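You operate a simulated robot arm through the tools that you are given. There is no shell and no other tool.

Carry out the task below with a simulated robot arm. There is one attempt and no reset: what you move stays moved.

Task
Stand the orange cord in the tray marked cord and wind it all on.
Fine: the green knob goes to run for the winding and back to hold. Set down upright: reel of orange cord.

Only the result counts: the job must be done as asked and must still hold three seconds after the hand-in. Knocking over, shifting, dropping, spilling or breaking anything else fails it.

Robot
A 7-joint arm with a two-finger parallel gripper, fixed in place. Base frame: the origin is at the foot of the arm, x ahead of it, y to its left, z up; the work surface is at about z = 0. Lengths are in m, angles in degrees, forces in N, time in s.
With the tool pointing down near the work surface it reaches from about 0.24 to 0.62 m from the base axis. Its first joint turns from -66.0 to 66.0 degrees. Payload 2.6 kg.
The tool frame sits at the grasp point between the pads (the TCP): z along the fingers, y along the line on which they close. The tips reach 0.03 m beyond it. Largest opening 0.094 m; finger width 0.028, thickness 0.01; the body of the gripper, 0.05 by 0.096 m, starts 0.055 m behind the TCP.
Orientation is that of the tool frame in the base frame, as a unit quaternion [x, y, z, w]. With the fingers straight down and closing along the base's y, the tool's x points along the base's -x, its y along +y and its z along -z.

Tools
- The arm moves only by the tool apply_moves. Its argument "deltas" is one flat list of numbers, 7 for each row, row after row: the closure, from 0 (fully open) to 1 (shut), then the shift along the tool's x, y, z in m, then the turn, a rotation vector about the tool's x, y, z in degrees. In form: [claw, x, y, z, wx, wy, wz, claw, x, y, z, wx, wy, wz, ...]. A call has 1 to 20 rows; each row shifts and turns the commanded pose from where the row before left it, along the tool's axes as they then stand. Rows are played at 5 a second. More than 0.05 m and 8.6 degrees between two rows, or a gripper value outside its range, and nothing of the call is played. Where a pose cannot be reached the arm comes as near as it can. A force on the tool above 40 N (or 10 N above the force at the start of the call, whichever is more), or a blocked arm, ends the call early, and 0.2 s more pass. Each finger travels about 0.072 m/s and halts on what it meets, pressing with about 39 N; the grip force reading is that of the motor and also rises with nothing between the fingers. The clock runs only during rows and for 0.2 s after the last one: add rows that do not move to give the fingers time. It gives the time, the measured TCP pose, the force on the tool (base axes), the opening and the grip force at its end, in the units of the frame above (readings bear some noise), with the torque about the TCP (base axes, N m) and any sound that the robot's microphone picked up, and new pictures: "views" is both (left out), scene, wrist or none.
- Cameras (640 x 400 px; columns grow to the right, rows downward): "scene" is fixed at [0.0352, 0.4539, 0.5238]; the picture's right is [-0.77, -0.63, 0.00], its down [-0.56, 0.68, -0.46] and it looks along [0.29, -0.36, -0.89] (base axes); focal length 214 px, centre (320, 200). "wrist" rides on the gripper at [0.076, 0.014, -0.103] in the tool frame; the picture's right is [-0.18, 0.98, 0.00], its down [-0.75, -0.14, -0.64] and it looks along [-0.63, -0.12, 0.77] (tool axes); focal length 243 px, centre (320, 200). There is no depth. A picture from a camera that has moved, and an enlarged one, comes with that camera's place and axes in the base frame and with its lens. The place of the scene camera against the robot may be out by one fixed shift of up to 0.018 m in any direction.
- close_up(camera, box): a new picture of the part [left, top, right, bottom] of that camera's present view, enlarged. It takes no simulated time.
- finish_job(): hands the job in; it is judged then, once.

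Places have to be worked out from the pictures, the camera data and where the tool is seen. Open the gripper and draw the arm clear of the work before you hand the job in, unless the task says otherwise.

The tools are called after "Request:" by a JSON object that holds its "name" and its "arguments". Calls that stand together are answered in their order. apply_moves: Moves the arm, as the interface text tells. Its arguments: {"type":"object","properties":{"deltas":{"type":"array"},"views":{"type":"string","enum":["both","scene","wrist","none"]}},"required":["deltas"]} The other tools are called the same way: close_up (camera, box) takes an enlarged picture of a part of a camera's view; finish_job () hands the job in.

At the start:

```text
time: 0.0
position: [0.3791, 0.1687, 0.3043]
tcp_rot: [0.0, 1.0, -0.001, 0.0]
force: [-0.1, 0.4, 0.0]
torque: [0.01, -0.03, 0.01]
opening: 0.094
finger_force: 0.0
```

scene: 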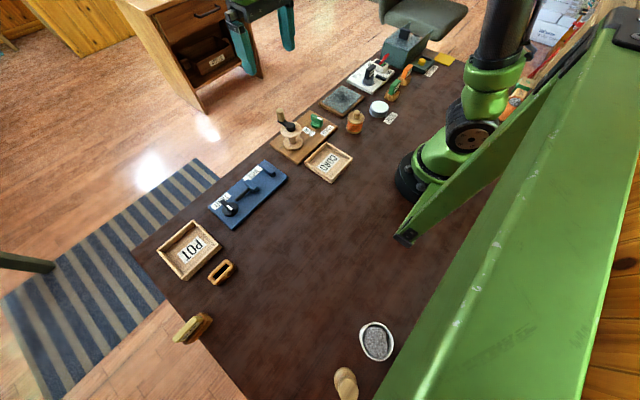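
wrist: 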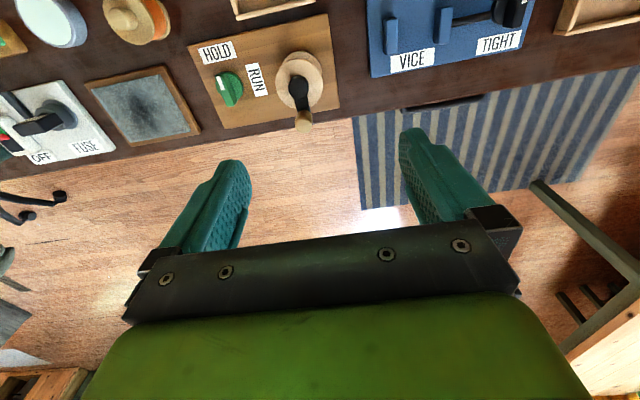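

I start by looking more closely at the scene: the winder board with knob and crank, the reel, the tray.

Request:
{"name": "close_up", "arguments": {"camera": "scene", "box": [250, 80, 410, 190]}}

Request:
{"name": "close_up", "arguments": {"camera": "wrist", "box": [0, 0, 360, 200]}}

Request:
{"name": "close_up", "arguments": {"camera": "scene", "box": [330, 20, 480, 130]}}

Request:
{"name": "close_up", "arguments": {"camera": "scene", "box": [140, 140, 420, 400]}}

```text
3.64 times, centred on (330, 135) of scene
camera zoom: at [0.0352, 0.4539, 0.5238], right [-0.77, -0.63, 0.0], down [-0.56, 0.68, -0.46], along [0.29, -0.36, -0.89], focal length 780 px, centre (284, 436)
```

zoom: 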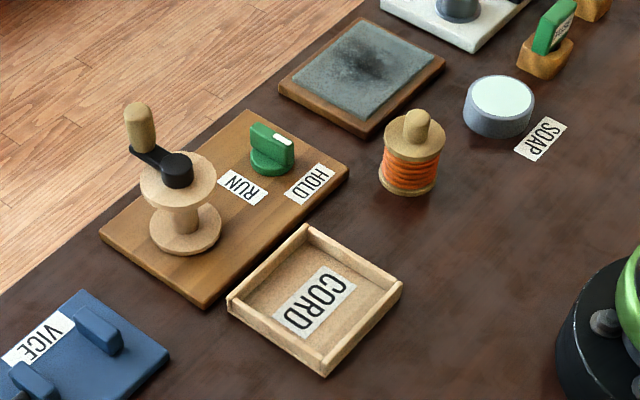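

```text
1.78 times, centred on (180, 100) of wrist
camera zoom: at [0.3035, 0.1831, 0.4065], right [0.18, 0.98, 0.0], down [0.75, -0.14, 0.64], along [0.63, -0.12, -0.77], focal length 431 px, centre (569, 378)
```

zoom: 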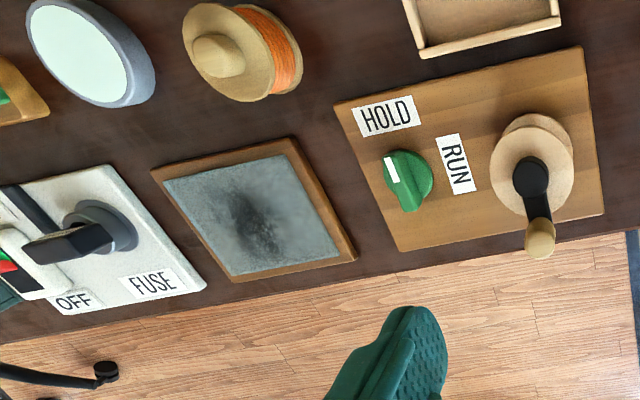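

```text
3.64 times, centred on (405, 75) of scene
camera zoom: at [0.0352, 0.4539, 0.5238], right [-0.77, -0.63, 0.0], down [-0.56, 0.68, -0.46], along [0.29, -0.36, -0.89], focal length 780 px, centre (11, 654)
```

zoom: 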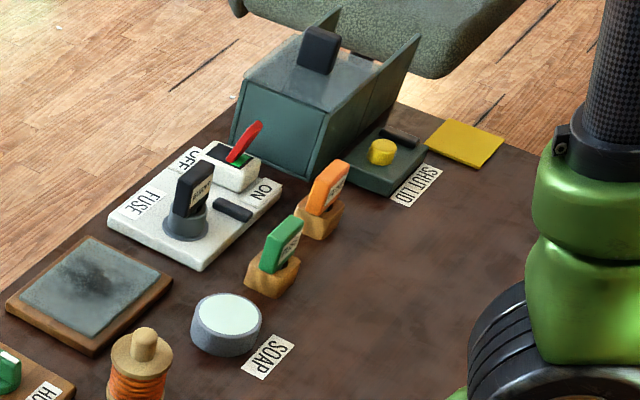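

```text
1.54 times, centred on (280, 270) of scene
camera zoom: at [0.0352, 0.4539, 0.5238], right [-0.77, -0.63, 0.0], down [-0.56, 0.68, -0.46], along [0.29, -0.36, -0.89], focal length 330 px, centre (382, 92)
```

zoom: 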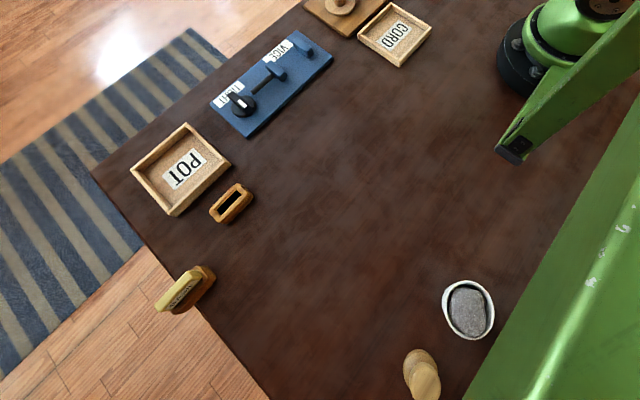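

The reel stands near (0.28, -0.03), the CORD tray near (0.26, 0.125), the knob near (0.38, 0.035) and the crank hub near (0.385, 0.14). I move above the reel at height to get a better wrist view.

Request:
{"name": "apply_moves", "arguments": {"deltas": [0, 0.016, -0.033, 0.01, 0, 0, 0, 0, 0.016, -0.033, 0.01, 0, 0, 0, 0, 0.016, -0.033, 0.01, 0, 0, 0, 0, 0.016, -0.033, 0.01, 0, 0, 0, 0, 0.016, -0.033, 0.01, 0, 0, 0, 0, 0.016, -0.035, 0.01, 0, 0, 0, 0, 0, 0, 0, 0, 0, 0]}}

```text
time: 1.6
position: [0.2805, -0.0318, 0.2471]
tcp_rot: [0.0, 1.0, -0.001, 0.0]
force: [-0.2, -0.5, -0.1]
torque: [0.01, 0.02, -0.02]
opening: 0.0941
finger_force: 0.0
camera wrist: at [0.2059, -0.0181, 0.3481], right [0.18, 0.98, 0.0], down [0.75, -0.14, 0.64], along [0.63, -0.12, -0.77], focal length 243 px, centre (320, 200)
```

scene: 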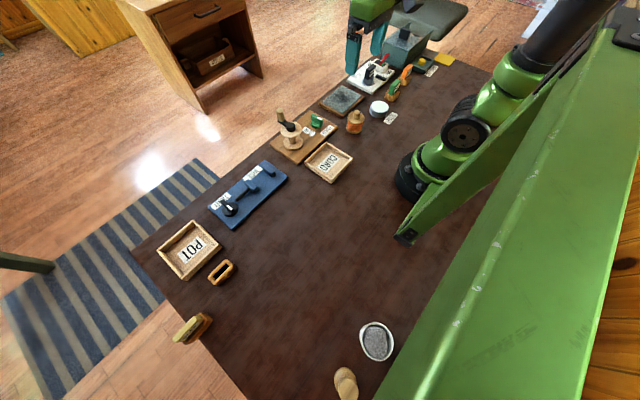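
wrist: 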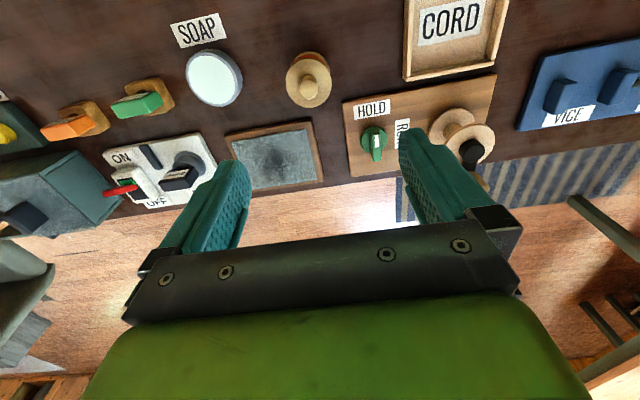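

Request:
{"name": "close_up", "arguments": {"camera": "wrist", "box": [250, 0, 530, 200]}}

Request:
{"name": "close_up", "arguments": {"camera": "scene", "box": [320, 90, 400, 150]}}

```text
2.00 times, centred on (390, 100) of wrist
camera zoom: at [0.2059, -0.0181, 0.3481], right [0.18, 0.98, 0.0], down [0.75, -0.14, 0.64], along [0.63, -0.12, -0.77], focal length 485 px, centre (180, 400)
```

zoom: 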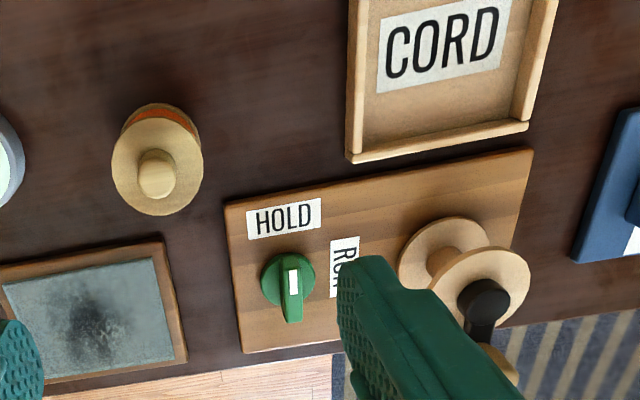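

```text
6.67 times, centred on (360, 120) of scene
camera zoom: at [0.0352, 0.4539, 0.5238], right [-0.77, -0.63, 0.0], down [-0.56, 0.68, -0.46], along [0.29, -0.36, -0.89], focal length 1430 px, centre (53, 733)
```

zoom: 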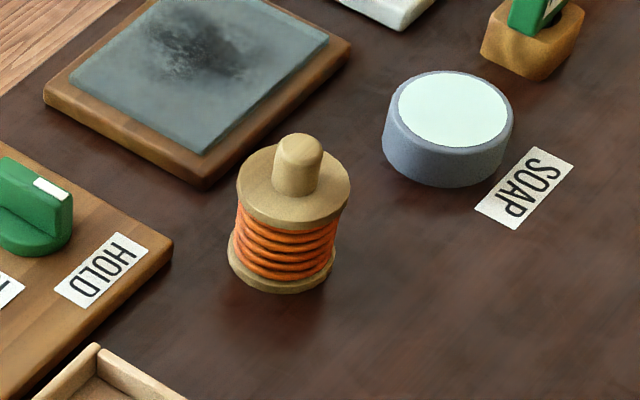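

The reel's peg is at about (0.279, -0.045), its flange ~0.05 wide and peg ~0.022 wide, overall ~0.075 tall. I go over it and lower to z≈0.15 for a check view.

Request:
{"name": "apply_moves", "arguments": {"deltas": [0, 0.001, -0.006, 0.03, 0, 0, 0, 0, 0, -0.006, 0.03, 0, 0, 0, 0, 0, 0, 0.03, 0, 0, 0, 0, 0, 0, 0, 0, 0, 0]}}

Request:
{"name": "close_up", "arguments": {"camera": "wrist", "box": [220, 50, 420, 210]}}

```text
time: 2.6
position: [0.2821, -0.0443, 0.1543]
tcp_rot: [0.001, 1.0, 0.0, 0.0]
force: [0.0, -0.6, 0.4]
torque: [0.01, -0.01, 0.01]
opening: 0.094
finger_force: 0.1
camera wrist: at [0.2057, -0.0298, 0.2551], right [0.19, 0.98, 0.0], down [0.75, -0.14, 0.64], along [0.63, -0.12, -0.77], focal length 243 px, centre (320, 200)
```

scene: 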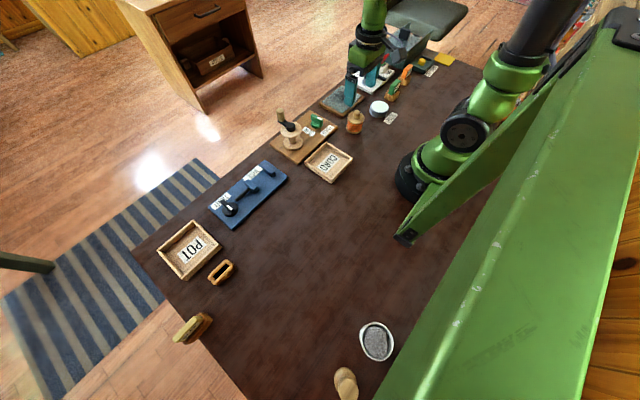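
wrist: 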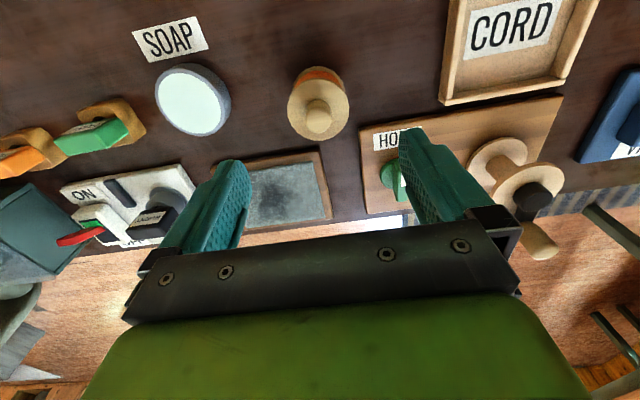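

```text
2.50 times, centred on (320, 130) of wrist
camera zoom: at [0.2057, -0.0298, 0.2551], right [0.19, 0.98, 0.0], down [0.75, -0.14, 0.64], along [0.63, -0.12, -0.77], focal length 606 px, centre (320, 375)
```

zoom: 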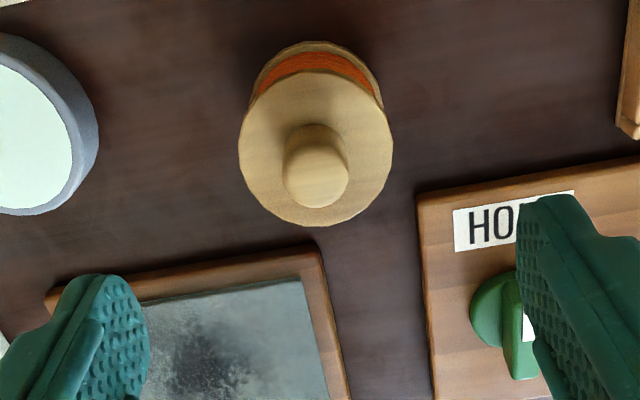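

The peg is at about (0.278, -0.0445). I descend so the fingertips straddle the peg just above the flange.

Request:
{"name": "apply_moves", "arguments": {"deltas": [0, 0.004, 0, 0.02, 0, 0, 0, 0, 0, 0, 0.02, 0, 0, 0, 0, 0, 0, 0.017, 0, 0, 0, 0, 0, 0, 0.01, 0, 0, 0, 0, 0, 0, 0, 0, 0, 0]}}

Request:
{"name": "close_up", "arguments": {"camera": "wrist", "box": [220, 90, 420, 250]}}

Request:
{"name": "close_up", "arguments": {"camera": "scene", "box": [310, 70, 410, 150]}}

```text
time: 3.8
position: [0.2778, -0.0439, 0.0861]
tcp_rot: [0.001, 1.0, 0.0, 0.0]
force: [0.4, -0.1, 0.8]
torque: [0.0, 0.0, 0.02]
opening: 0.0939
finger_force: 0.0
camera wrist: at [0.2025, -0.0291, 0.1883], right [0.19, 0.98, 0.0], down [0.75, -0.14, 0.64], along [0.63, -0.12, -0.77], focal length 243 px, centre (320, 200)
```

scene: 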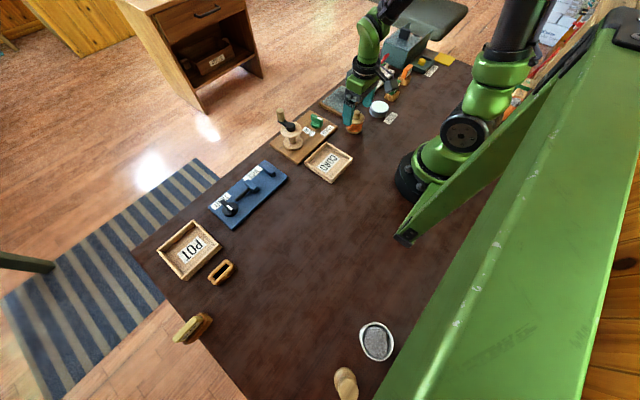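
wrist: 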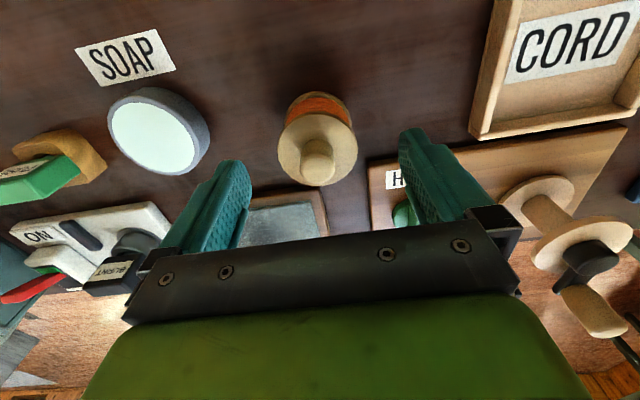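

```text
2.50 times, centred on (320, 170) of wrist
camera zoom: at [0.2025, -0.0291, 0.1883], right [0.19, 0.98, 0.0], down [0.75, -0.14, 0.64], along [0.63, -0.12, -0.77], focal length 606 px, centre (320, 275)
```

zoom: 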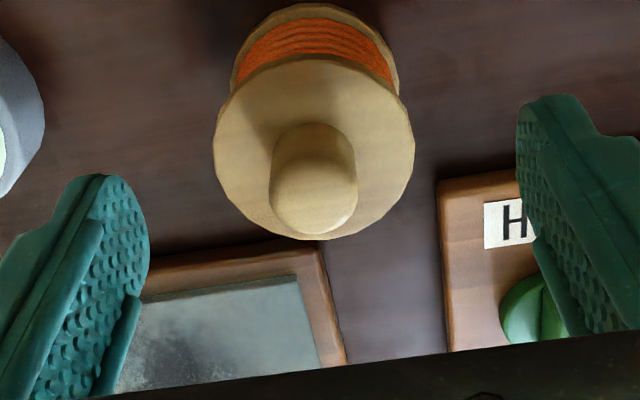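

```text
5.00 times, centred on (360, 110) of scene
camera zoom: at [0.0352, 0.4539, 0.5238], right [-0.77, -0.63, 0.0], down [-0.56, 0.68, -0.46], along [0.29, -0.36, -0.89], focal length 1072 px, centre (120, 650)
```

zoom: 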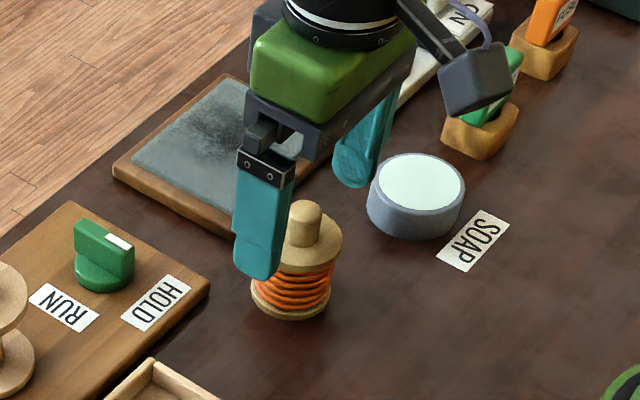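

Triangulating over the last views gives peg top z≈0.064, flange top z≈0.04, x≈0.28. I lower another 11 mm and close on the peg.

Request:
{"name": "apply_moves", "arguments": {"deltas": [0, -0.002, -0.0005, 0.006, 0, 0, 0, 0, 0, 0, 0.005, 0, 0, 0, 0, 0, 0, 0, 0, 0, 0, 0.6, 0, 0, 0, 0, 0, 0, 0.9, 0, 0, 0, 0, 0, 0, 0.9, 0, 0, 0, 0, 0, 0, 0.9, 0, 0, 0, 0, 0, 0, 0.9, 0, 0, 0, 0, 0, 0]}}

Request:
{"name": "close_up", "arguments": {"camera": "wrist", "box": [220, 90, 420, 250]}}

Request:
{"name": "close_up", "arguments": {"camera": "scene", "box": [310, 70, 410, 150]}}

```text
time: 5.6
position: [0.2799, -0.0443, 0.077]
tcp_rot: [0.0, 1.0, 0.0, 0.001]
force: [-0.4, -1.3, 10.3]
torque: [-0.14, 0.08, 0.01]
opening: 0.0205
finger_force: 39.1
camera wrist: at [0.2044, -0.0301, 0.1779], right [0.18, 0.98, 0.0], down [0.75, -0.14, 0.64], along [0.63, -0.12, -0.77], focal length 243 px, centre (320, 200)
```

scene: 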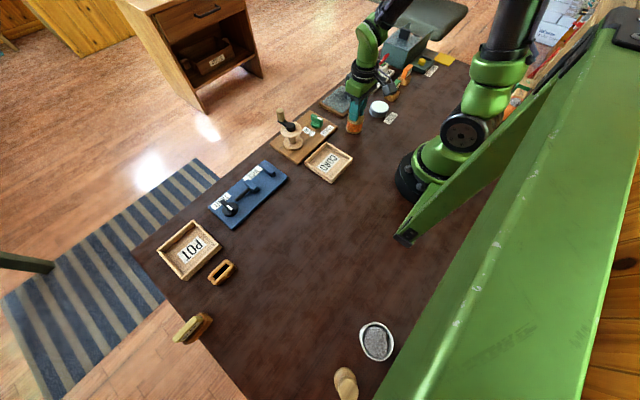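
wrist: 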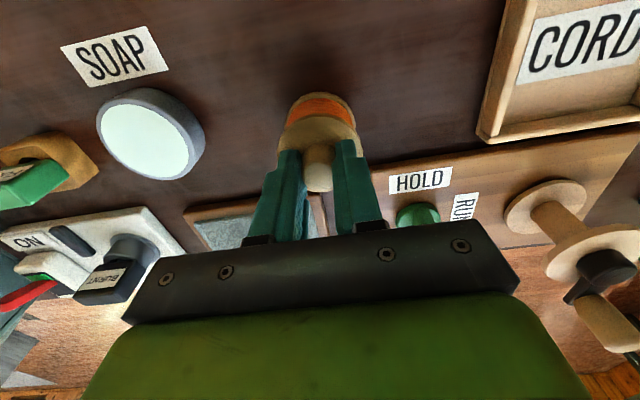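

```text
2.50 times, centred on (320, 170) of wrist
camera zoom: at [0.2044, -0.0301, 0.1779], right [0.18, 0.98, 0.0], down [0.75, -0.14, 0.64], along [0.63, -0.12, -0.77], focal length 606 px, centre (320, 275)
```

zoom: 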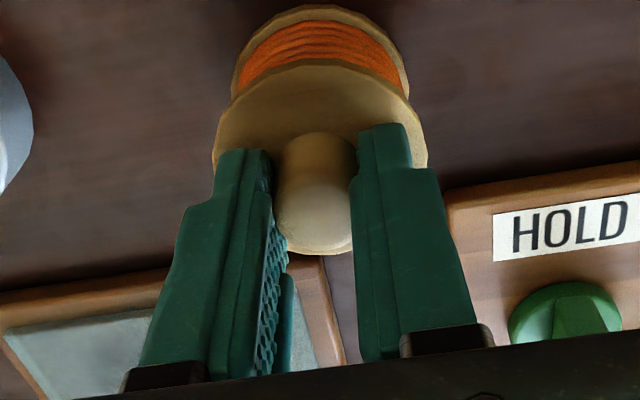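

```text
5.00 times, centred on (360, 110) of scene
camera zoom: at [0.0351, 0.4539, 0.5238], right [-0.77, -0.63, 0.0], down [-0.56, 0.68, -0.46], along [0.29, -0.36, -0.89], focal length 1072 px, centre (120, 650)
```

zoom: 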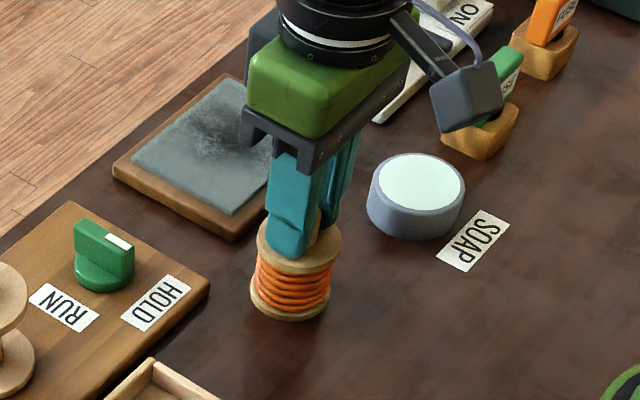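

Firm grip on the peg (opening 20.5 mm), reel bottom 0.077 below the TCP. I lift it and check it comes along.

Request:
{"name": "apply_moves", "arguments": {"deltas": [0.9, 0, 0, -0.02, 0, 0, 0, 0.9, 0, 0, -0.03, 0, 0, 0, 0.9, 0, 0, -0.03, 0, 0, 0, 0.9, 0, 0.025, -0.01, 0, 0, 0, 0.9, 0, 0.025, 0, 0, 0, 0, 0.9, 0, 0.025, 0, 0, 0, 0, 0.9, 0, 0.025, 0, 0, 0, 0, 0.9, 0, 0, 0, 0, 0, 0]}}

```text
time: 7.4
position: [0.2809, 0.0568, 0.1659]
tcp_rot: [0.0, 1.0, 0.0, 0.0]
force: [0.2, 0.2, -0.6]
torque: [-0.02, -0.02, 0.01]
opening: 0.0203
finger_force: 39.0
camera wrist: at [0.2054, 0.0723, 0.2678], right [0.18, 0.98, 0.0], down [0.75, -0.14, 0.64], along [0.63, -0.12, -0.77], focal length 243 px, centre (320, 200)
```

scene: 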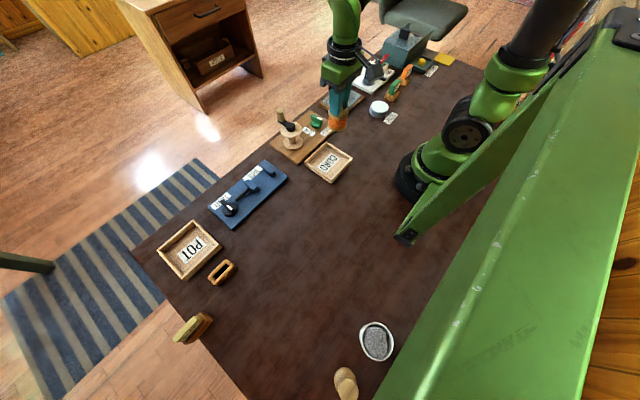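
wrist: 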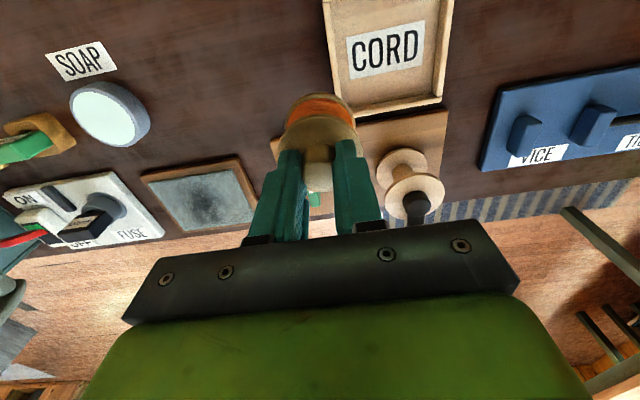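

The reel came up with the hand. I look at the tray and winder from this viewpoint to fix the tray centre.

Request:
{"name": "close_up", "arguments": {"camera": "wrist", "box": [290, 0, 490, 140]}}

Request:
{"name": "close_up", "arguments": {"camera": "scene", "box": [260, 90, 380, 190]}}

Request:
{"name": "close_up", "arguments": {"camera": "wrist", "box": [350, 120, 470, 240]}}

```text
2.86 times, centred on (390, 70) of wrist
camera zoom: at [0.2054, 0.0723, 0.2678], right [0.18, 0.98, 0.0], down [0.75, -0.14, 0.64], along [0.63, -0.12, -0.77], focal length 693 px, centre (120, 571)
```

zoom: 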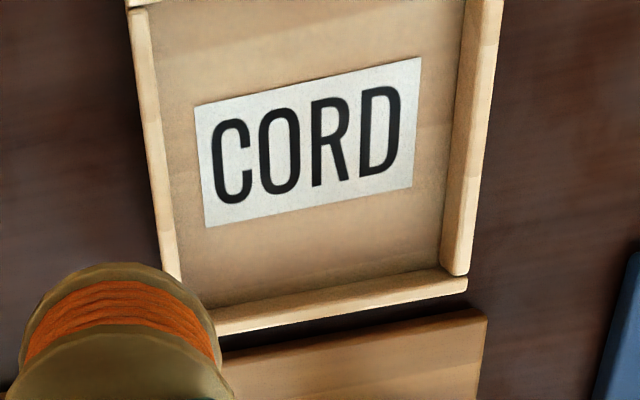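

```text
4.00 times, centred on (320, 140) of scene
camera zoom: at [0.0352, 0.4539, 0.5238], right [-0.77, -0.63, 0.0], down [-0.56, 0.68, -0.46], along [0.29, -0.36, -0.89], focal length 858 px, centre (320, 440)
```

zoom: 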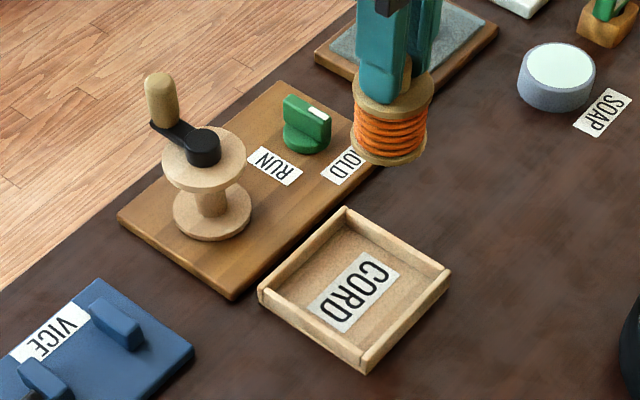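

```text
3.33 times, centred on (410, 180) of wrist
camera zoom: at [0.2054, 0.0723, 0.2678], right [0.18, 0.98, 0.0], down [0.75, -0.14, 0.64], along [0.63, -0.12, -0.77], focal length 809 px, centre (20, 267)
```

zoom: 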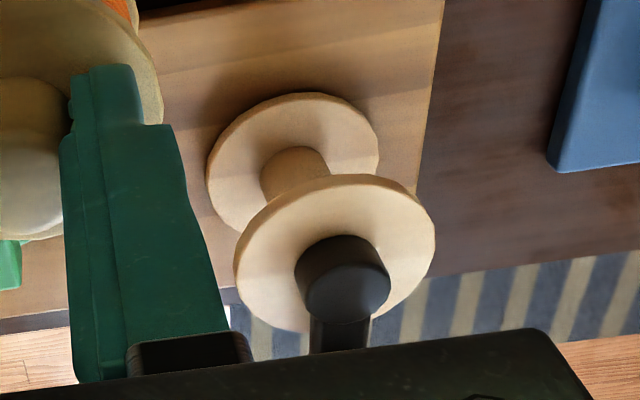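

Tray centre works out at (0.253, 0.125), outer ~0.10 square. I carry the reel over it and lower to just above the tray floor.

Request:
{"name": "apply_moves", "arguments": {"deltas": [0.9, 0.009, 0.023, 0, 0, 0, 0, 0.9, 0.009, 0.023, 0, 0, 0, 0, 0.9, 0.009, 0.022, 0, 0, 0, 0, 0.9, 0, 0, 0.02, 0, 0, 0, 0.9, 0, 0, 0.02, 0, 0, 0, 0.9, 0, 0, 0.02, 0, 0, 0, 0.9, 0, 0, 0.01, 0, 0, 0, 0.9, 0, 0, 0, 0, 0, 0]}}

Request:
{"name": "close_up", "arguments": {"camera": "wrist", "box": [220, 50, 420, 200]}}

Request:
{"name": "close_up", "arguments": {"camera": "scene", "box": [260, 90, 380, 190]}}

```text
time: 9.2
position: [0.2532, 0.1229, 0.0955]
tcp_rot: [0.001, 1.0, 0.0, 0.0]
force: [0.2, 0.1, -0.6]
torque: [-0.01, -0.01, -0.02]
opening: 0.0205
finger_force: 38.7
camera wrist: at [0.1775, 0.1378, 0.1981], right [0.19, 0.98, 0.0], down [0.75, -0.14, 0.64], along [0.63, -0.12, -0.77], focal length 243 px, centre (320, 200)
```

scene: 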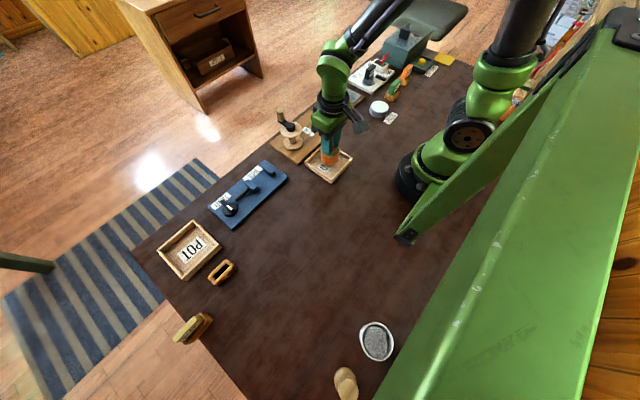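
wrist: 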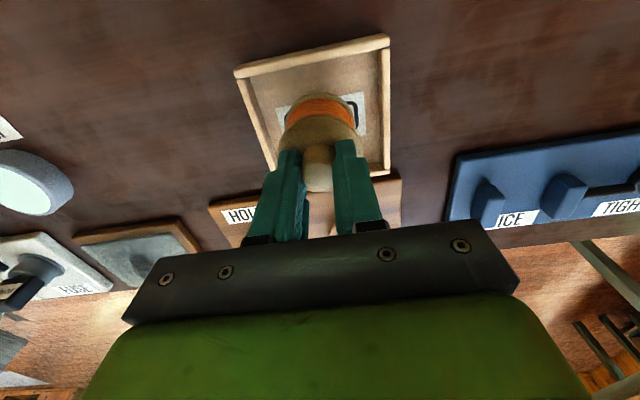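

```text
2.67 times, centred on (320, 125) of wrist
camera zoom: at [0.1775, 0.1378, 0.1981], right [0.19, 0.98, 0.0], down [0.75, -0.14, 0.64], along [0.63, -0.12, -0.77], focal length 647 px, centre (320, 400)
```

zoom: 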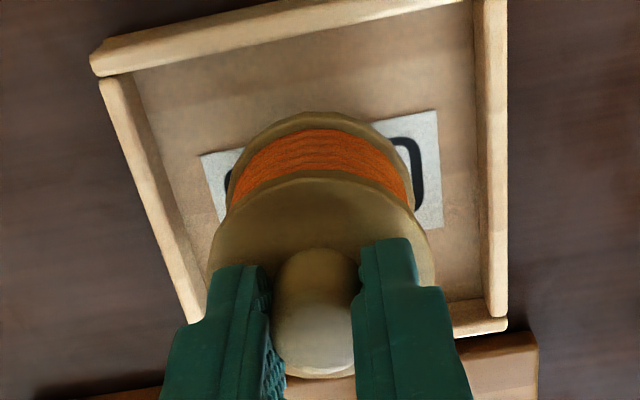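

```text
4.00 times, centred on (320, 140) of scene
camera zoom: at [0.0352, 0.4539, 0.5238], right [-0.77, -0.63, 0.0], down [-0.56, 0.68, -0.46], along [0.29, -0.36, -0.89], focal length 858 px, centre (320, 440)
```

zoom: 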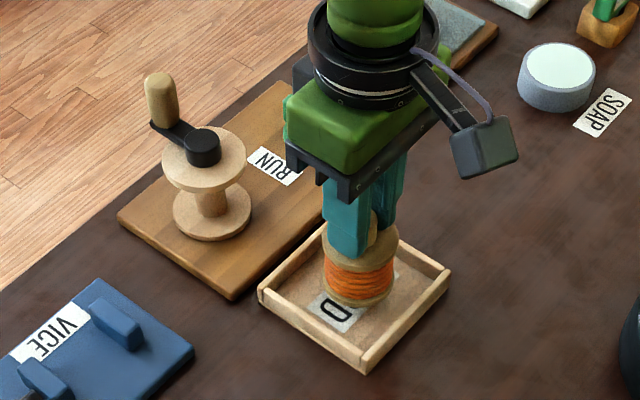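

The reel hangs over the tray's middle. I lower in small steps until the force shows contact.

Request:
{"name": "apply_moves", "arguments": {"deltas": [0.9, 0, 0, 0.004, 0, 0, 0, 0.9, 0, 0, 0.004, 0, 0, 0, 0.9, 0, 0, 0.003, 0, 0, 0, 0.9, 0, 0, 0, 0, 0, 0], "views": "none"}}

```text
time: 10.2
position: [0.2532, 0.1243, 0.086]
tcp_rot: [0.001, 1.0, 0.0, 0.0]
force: [0.0, -0.3, -0.5]
torque: [-0.01, 0.01, 0.02]
opening: 0.0203
finger_force: 38.9
```

No contact yet at z=0.086; I continue 1.5 mm at a time.

Request:
{"name": "apply_moves", "arguments": {"deltas": [0.9, 0, 0, 0.0015, 0, 0, 0, 0.9, 0, 0, 0.0015, 0, 0, 0, 0.9, 0, 0, 0, 0, 0, 0], "views": "none"}}

```text
time: 11.0
position: [0.2532, 0.1236, 0.0832]
tcp_rot: [0.0, 1.0, 0.0, 0.0]
force: [0.9, 0.3, -1.2]
torque: [0.02, -0.04, -0.03]
opening: 0.0205
finger_force: 38.7
```

Request:
{"name": "apply_moves", "arguments": {"deltas": [0.9, 0, 0, 0.0015, 0, 0, 0, 0.9, 0, 0, 0.001, 0, 0, 0, 0.9, 0, 0, 0, 0, 0, 0], "views": "none"}}

```text
time: 11.8
position: [0.2526, 0.1249, 0.079]
tcp_rot: [0.002, 1.0, 0.001, 0.002]
force: [-2.9, -1.1, 23.5]
torque: [-0.24, 0.28, -0.05]
opening: 0.0204
finger_force: 38.8
```

Contact with the tray floor (23 N up). I ease up 1 mm, then open gently and retreat upward.

Request:
{"name": "apply_moves", "arguments": {"deltas": [0.9, 0, 0, -0.001, 0, 0, 0, 0.9, 0, 0, -0.0005, 0, 0, 0, 0.7, 0, 0, 0, 0, 0, 0, 0.5, 0, 0, 0, 0, 0, 0, 0.4, 0, 0, 0, 0, 0, 0, 0.4, 0, 0, 0, 0, 0, 0]}}

Request:
{"name": "close_up", "arguments": {"camera": "wrist", "box": [220, 50, 420, 200]}}

Request:
{"name": "close_up", "arguments": {"camera": "scene", "box": [260, 90, 380, 190]}}

```text
time: 13.2
position: [0.2518, 0.1243, 0.0808]
tcp_rot: [0.0, 1.0, 0.0, 0.0]
force: [1.2, -0.7, -0.9]
torque: [-0.04, -0.01, -0.01]
opening: 0.0566
finger_force: 0.0
camera wrist: at [0.1767, 0.1391, 0.1836], right [0.18, 0.98, 0.0], down [0.75, -0.14, 0.64], along [0.63, -0.12, -0.77], focal length 243 px, centre (320, 200)
```

scene: 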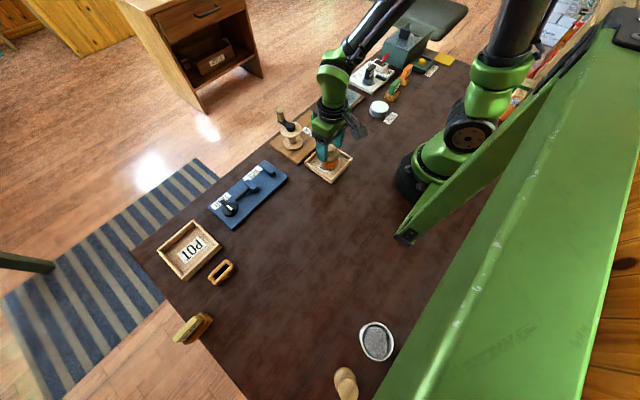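
wrist: 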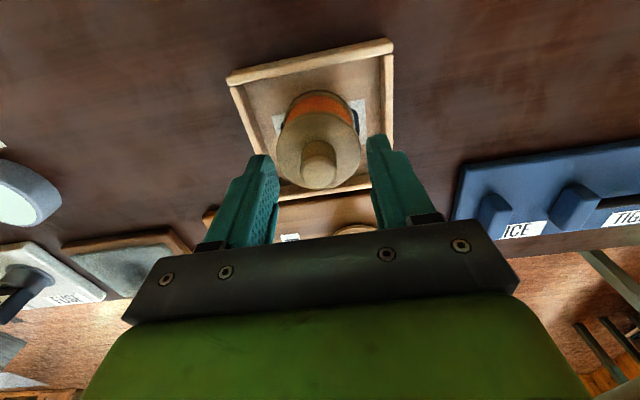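

```text
2.67 times, centred on (320, 125) of wrist
camera zoom: at [0.1767, 0.1391, 0.1836], right [0.18, 0.98, 0.0], down [0.75, -0.14, 0.64], along [0.63, -0.12, -0.77], focal length 647 px, centre (320, 400)
```

zoom: 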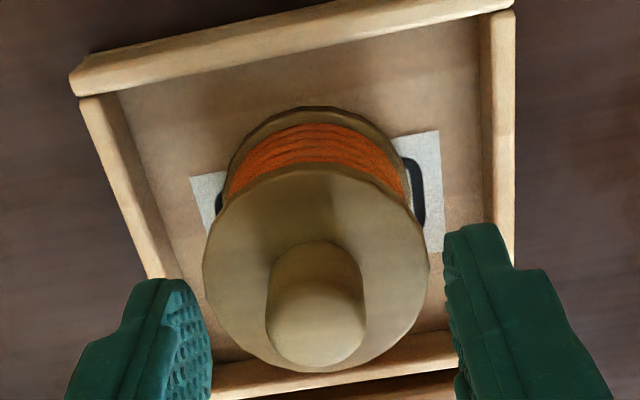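

```text
4.00 times, centred on (320, 140) of scene
camera zoom: at [0.0352, 0.4539, 0.5238], right [-0.77, -0.63, 0.0], down [-0.56, 0.68, -0.46], along [0.29, -0.36, -0.89], focal length 858 px, centre (320, 440)
```

zoom: 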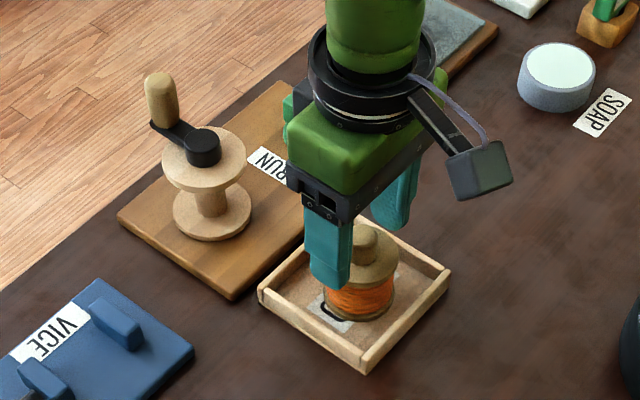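

The reel is standing upright inside the tray. I back straight up, then move over the green knob for a view.

Request:
{"name": "apply_moves", "arguments": {"deltas": [0.3, 0, 0, -0.01, 0, 0, 0, 0.2, 0, 0, -0.03, 0, 0, 0, 0.2, 0, 0, -0.04, 0, 0, 0, 0.2, 0, 0, -0.03, 0, 0, 0, 0.2, -0.03, -0.022, 0, 0, 0, 0, 0.2, -0.033, -0.022, 0, 0, 0, 0, 0.2, -0.033, -0.022, 0, 0, 0, 0, 0.2, -0.033, -0.023, 0.01, 0, 0, 0, 0.2, 0, 0, 0.01, 0, 0, 0, 0.2, 0, 0, 0, 0, 0, 0]}}

Request:
{"name": "close_up", "arguments": {"camera": "wrist", "box": [220, 80, 480, 230]}}

Request:
{"name": "close_up", "arguments": {"camera": "scene", "box": [260, 90, 380, 190]}}

```text
time: 15.4
position: [0.3793, 0.0337, 0.171]
tcp_rot: [0.0, 1.0, 0.001, 0.0]
force: [0.4, 0.2, -0.3]
torque: [0.01, 0.03, -0.03]
opening: 0.0753
finger_force: 0.0
camera wrist: at [0.3036, 0.0483, 0.2737], right [0.18, 0.98, 0.0], down [0.75, -0.14, 0.64], along [0.63, -0.12, -0.77], focal length 243 px, centre (320, 200)
```

scene: 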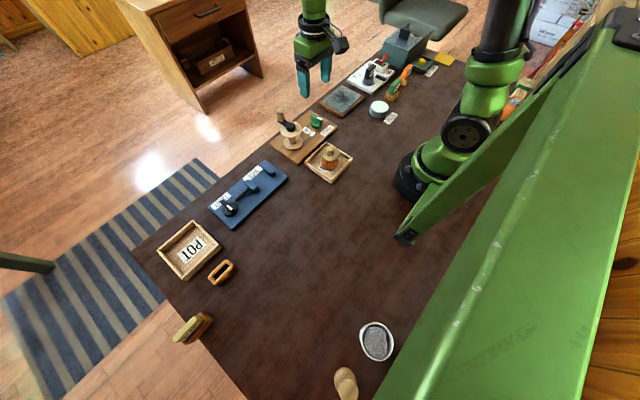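
wrist: 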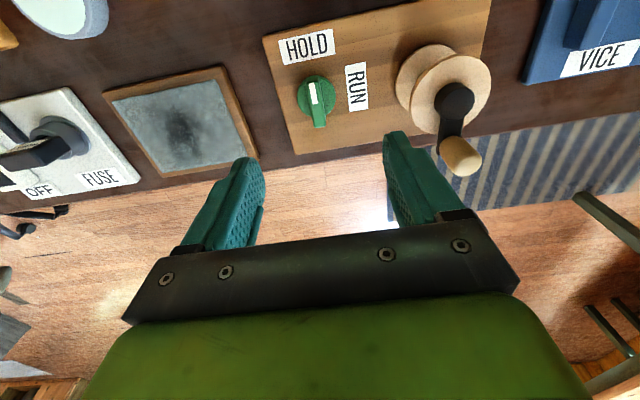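

```text
2.46 times, centred on (350, 155) of wrist
camera zoom: at [0.3036, 0.0483, 0.2737], right [0.18, 0.98, 0.0], down [0.75, -0.14, 0.64], along [0.63, -0.12, -0.77], focal length 597 px, centre (246, 311)
```

zoom: 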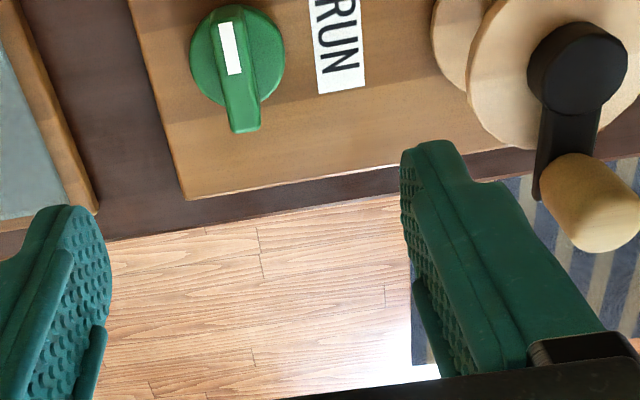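

```text
4.00 times, centred on (320, 140) of scene
camera zoom: at [0.0352, 0.4539, 0.5238], right [-0.77, -0.63, 0.0], down [-0.56, 0.68, -0.46], along [0.29, -0.36, -0.89], focal length 858 px, centre (320, 440)
```

zoom: 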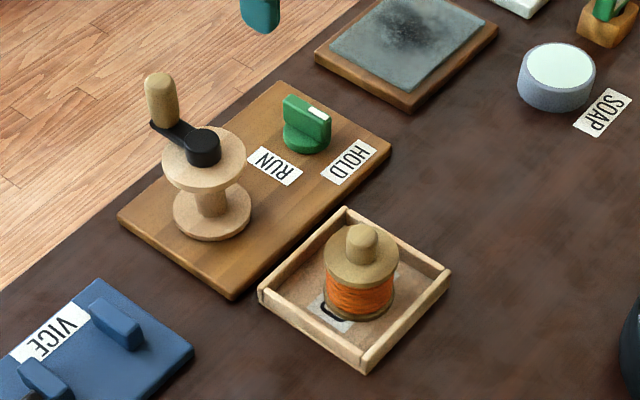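

The reel stands well. The knob bar is near (0.382, 0.030), long axis along x with its white mark towards HOLD; crank hub top ≈(0.384, 0.1405, 0.08), handle top ≈(0.422, 0.141, 0.11). I come lower over the knob.

Request:
{"name": "apply_moves", "arguments": {"deltas": [0.2, -0.002, -0.003, 0.03, 0, 0, 0, 0.3, 0, 0, 0.03, 0, 0, 0, 0.3, 0, 0, 0.015, 0, 0, 0, 0.3, 0, 0, 0, 0, 0, 0]}}

Request:
{"name": "close_up", "arguments": {"camera": "wrist", "box": [240, 80, 440, 230]}}

Request:
{"name": "close_up", "arguments": {"camera": "scene", "box": [270, 80, 370, 160]}}

```text
time: 16.4
position: [0.3837, 0.0307, 0.0971]
tcp_rot: [0.001, 1.0, 0.0, 0.0]
force: [-0.2, -0.2, -0.5]
torque: [0.0, 0.02, 0.0]
opening: 0.0657
finger_force: 0.1
camera wrist: at [0.308, 0.046, 0.1989], right [0.19, 0.98, 0.0], down [0.75, -0.14, 0.64], along [0.63, -0.12, -0.77], focal length 243 px, centre (320, 200)
```

scene: 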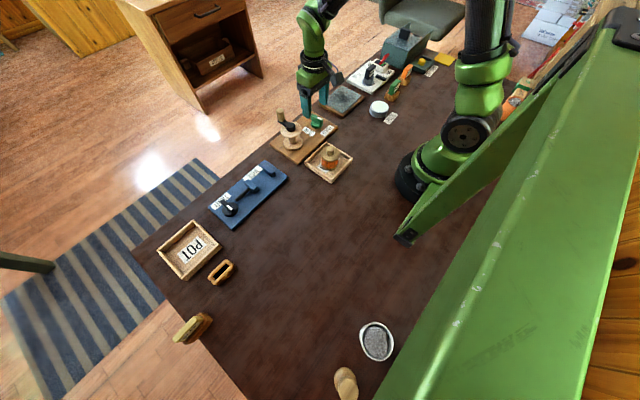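
wrist: 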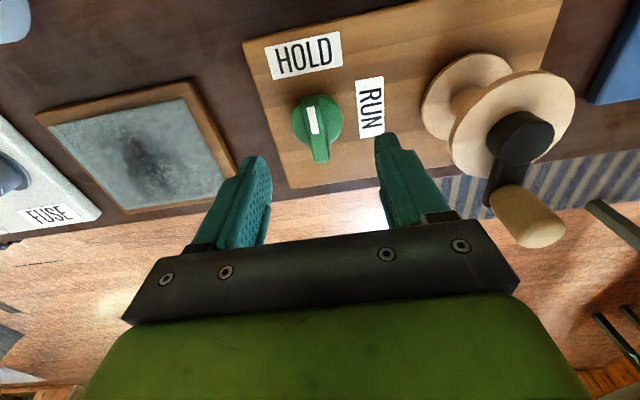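

```text
2.67 times, centred on (340, 155) of wrist
camera zoom: at [0.308, 0.046, 0.1989], right [0.19, 0.98, 0.0], down [0.75, -0.14, 0.64], along [0.63, -0.12, -0.77], focal length 647 px, centre (267, 320)
```

zoom: 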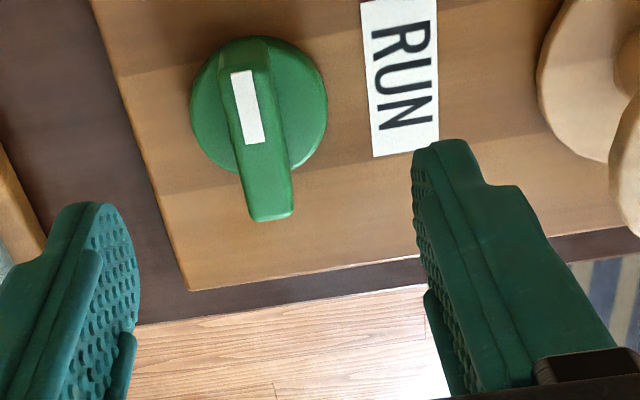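

```text
5.00 times, centred on (320, 120) of scene
camera zoom: at [0.0352, 0.4539, 0.5238], right [-0.77, -0.63, 0.0], down [-0.56, 0.68, -0.46], along [0.29, -0.36, -0.89], focal length 1072 px, centre (320, 600)
```

zoom: 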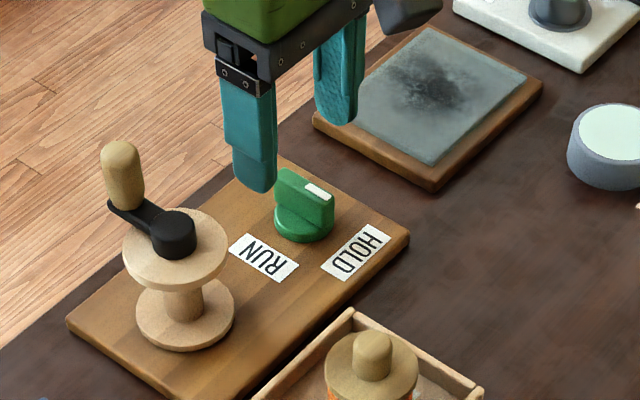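

Knob axis ≈(0.378, 0.031), bar top z≈0.035, disc top ≈0.018. I lower so tips sit around z≈0.024 and close on the bar.

Request:
{"name": "apply_moves", "arguments": {"deltas": [0.3, 0.006, 0, 0.015, 0, 0, 0, 0.3, 0, 0, 0.015, 0, 0, 0, 0.3, 0, 0, 0.012, 0, 0, 0, 0.3, 0, 0, 0, 0, 0, 0]}}

Request:
{"name": "close_up", "arguments": {"camera": "wrist", "box": [220, 80, 420, 230]}}

Request:
{"name": "close_up", "arguments": {"camera": "scene", "box": [270, 80, 370, 160]}}

```text
time: 17.4
position: [0.3791, 0.0323, 0.0534]
tcp_rot: [0.0, 1.0, 0.0, 0.0]
force: [-0.2, 0.2, -0.1]
torque: [0.0, -0.01, 0.0]
opening: 0.0657
finger_force: 0.1
camera wrist: at [0.3036, 0.047, 0.1555], right [0.18, 0.98, 0.0], down [0.75, -0.14, 0.64], along [0.63, -0.12, -0.77], focal length 243 px, centre (320, 200)
```

scene: 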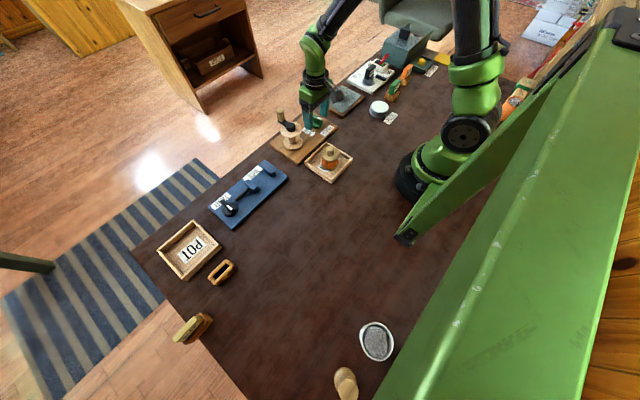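
wrist: 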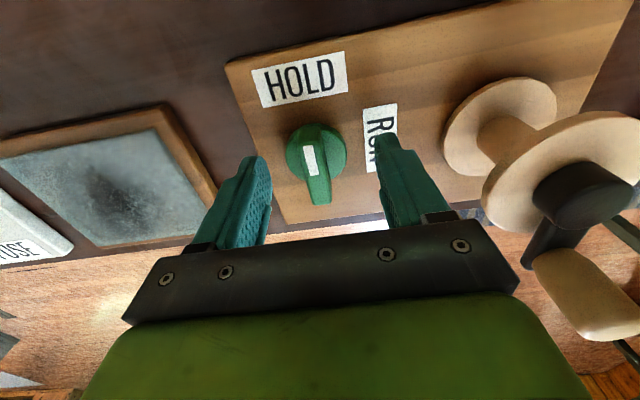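

```text
2.67 times, centred on (320, 155) of wrist
camera zoom: at [0.3036, 0.047, 0.1555], right [0.18, 0.98, 0.0], down [0.75, -0.14, 0.64], along [0.63, -0.12, -0.77], focal length 647 px, centre (320, 320)
```

zoom: 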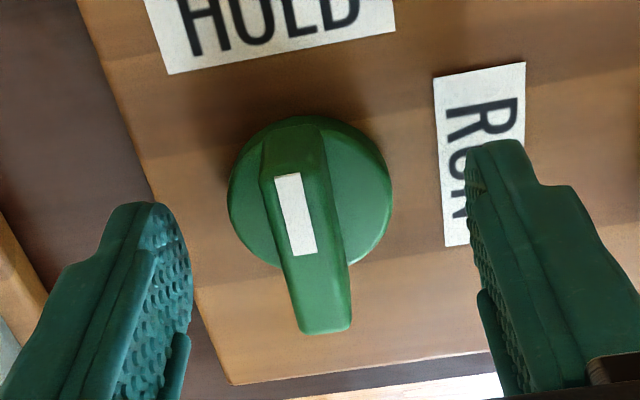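

```text
5.00 times, centred on (320, 120) of scene
camera zoom: at [0.0352, 0.4539, 0.5238], right [-0.77, -0.63, 0.0], down [-0.56, 0.68, -0.46], along [0.29, -0.36, -0.89], focal length 1072 px, centre (320, 600)
```

zoom: 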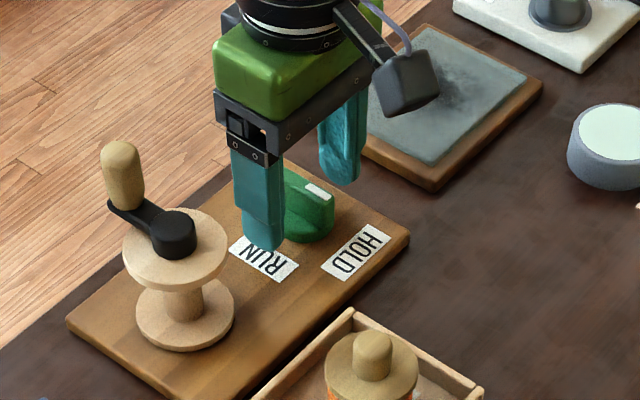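

The fingers straddle the bar, with TCP within 2 mm of the axis. I shift slightly and close on the bar.

Request:
{"name": "apply_moves", "arguments": {"deltas": [0.3, 0.0015, -0.0015, 0.002, 0, 0, 0, 0.6, 0, 0, 0, 0, 0, 0, 0.95, 0, 0, 0, 0, 0, 0, 0.95, 0, 0, 0, 0, 0, 0, 0.95, 0, 0, 0, 0, 0, 0, 0.95, 0, 0, 0, 0, 0, 0]}}

Request:
{"name": "close_up", "arguments": {"camera": "wrist", "box": [220, 80, 420, 230]}}

```text
time: 18.8
position: [0.3775, 0.0297, 0.052]
tcp_rot: [0.001, 1.0, 0.0, 0.0]
force: [-1.4, -5.0, -0.7]
torque: [0.01, -0.28, 0.0]
opening: 0.0129
finger_force: 44.6
camera wrist: at [0.3021, 0.0445, 0.1544], right [0.19, 0.98, 0.0], down [0.75, -0.14, 0.64], along [0.63, -0.12, -0.77], focal length 243 px, centre (320, 200)
```

scene: 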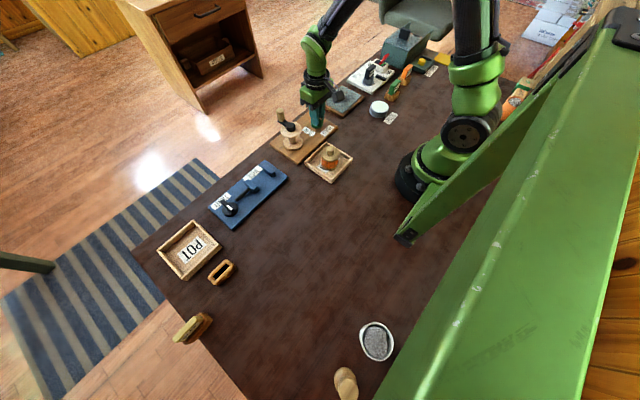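
wrist: 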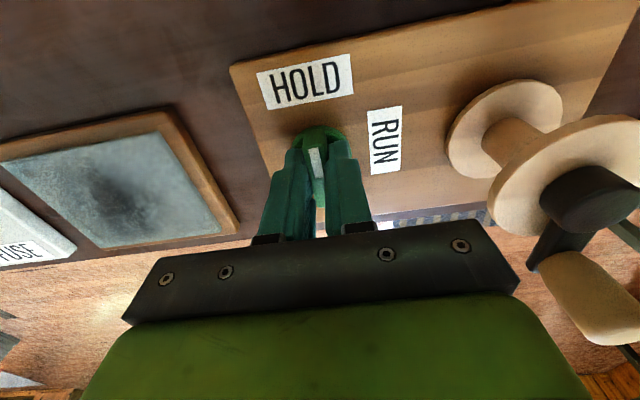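

```text
2.67 times, centred on (320, 155) of wrist
camera zoom: at [0.3021, 0.0445, 0.1544], right [0.19, 0.98, 0.0], down [0.75, -0.14, 0.64], along [0.63, -0.12, -0.77], focal length 647 px, centre (320, 320)
```

zoom: 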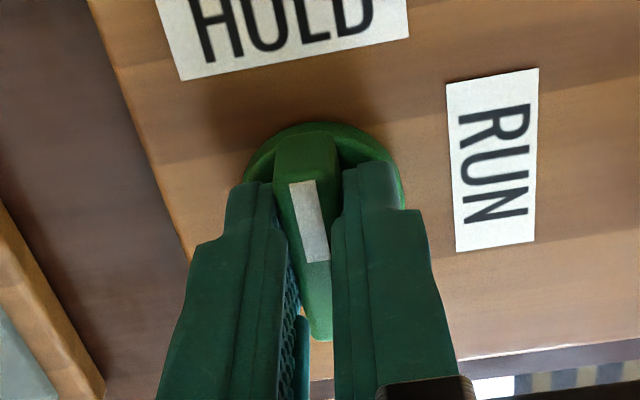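

Gripped (12.9 mm). HOLD lies at -x and RUN at +y of the knob, so a +90° turn about the tool z takes the mark to RUN. I turn 24° first and check the load.

Request:
{"name": "apply_moves", "arguments": {"deltas": [0.95, 0, 0, 0, 0, 0, 8, 0.95, 0, 0, 0, 0, 0, 8, 0.95, 0, 0, 0, 0, 0, 8, 0.95, 0, 0, 0, 0, 0, 0]}}

Request:
{"name": "close_up", "arguments": {"camera": "wrist", "box": [220, 80, 420, 230]}}

```text
time: 19.8
position: [0.3779, 0.0298, 0.0523]
tcp_rot: [0.208, 0.978, 0.001, 0.001]
force: [9.2, 5.6, -16.4]
torque: [-0.63, -1.32, 0.03]
opening: 0.0125
finger_force: 44.6
camera wrist: at [0.3144, 0.0749, 0.1543], right [0.57, 0.82, 0.0], down [0.63, -0.44, 0.64], along [0.53, -0.36, -0.77], focal length 243 px, centre (320, 200)
```

scene: 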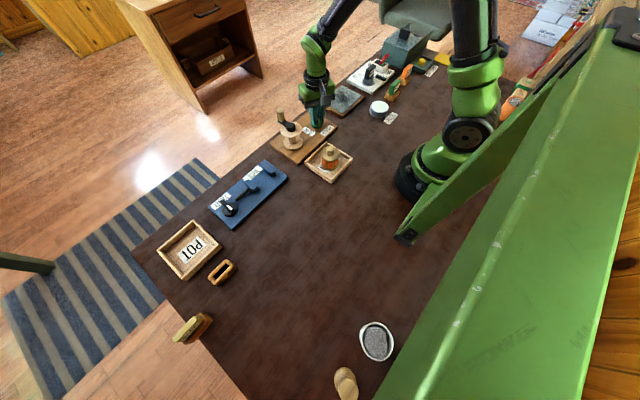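
wrist: 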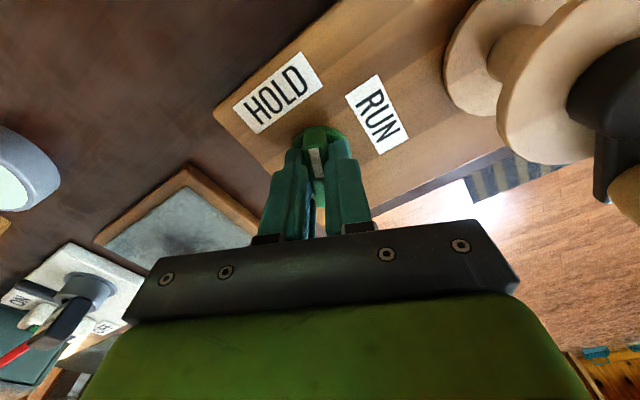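

```text
2.67 times, centred on (320, 155) of wrist
camera zoom: at [0.3144, 0.0749, 0.1543], right [0.57, 0.82, 0.0], down [0.63, -0.44, 0.64], along [0.53, -0.36, -0.77], focal length 647 px, centre (320, 320)
```

zoom: 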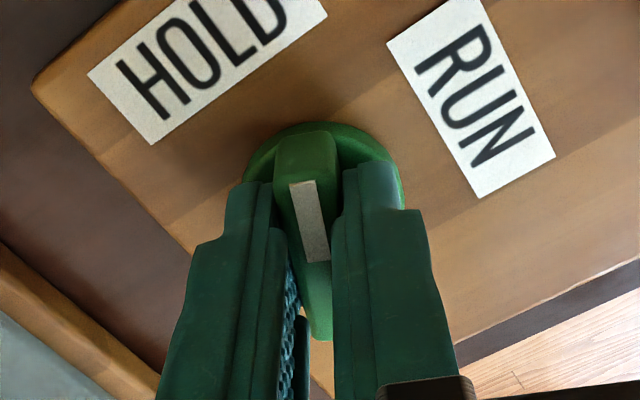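

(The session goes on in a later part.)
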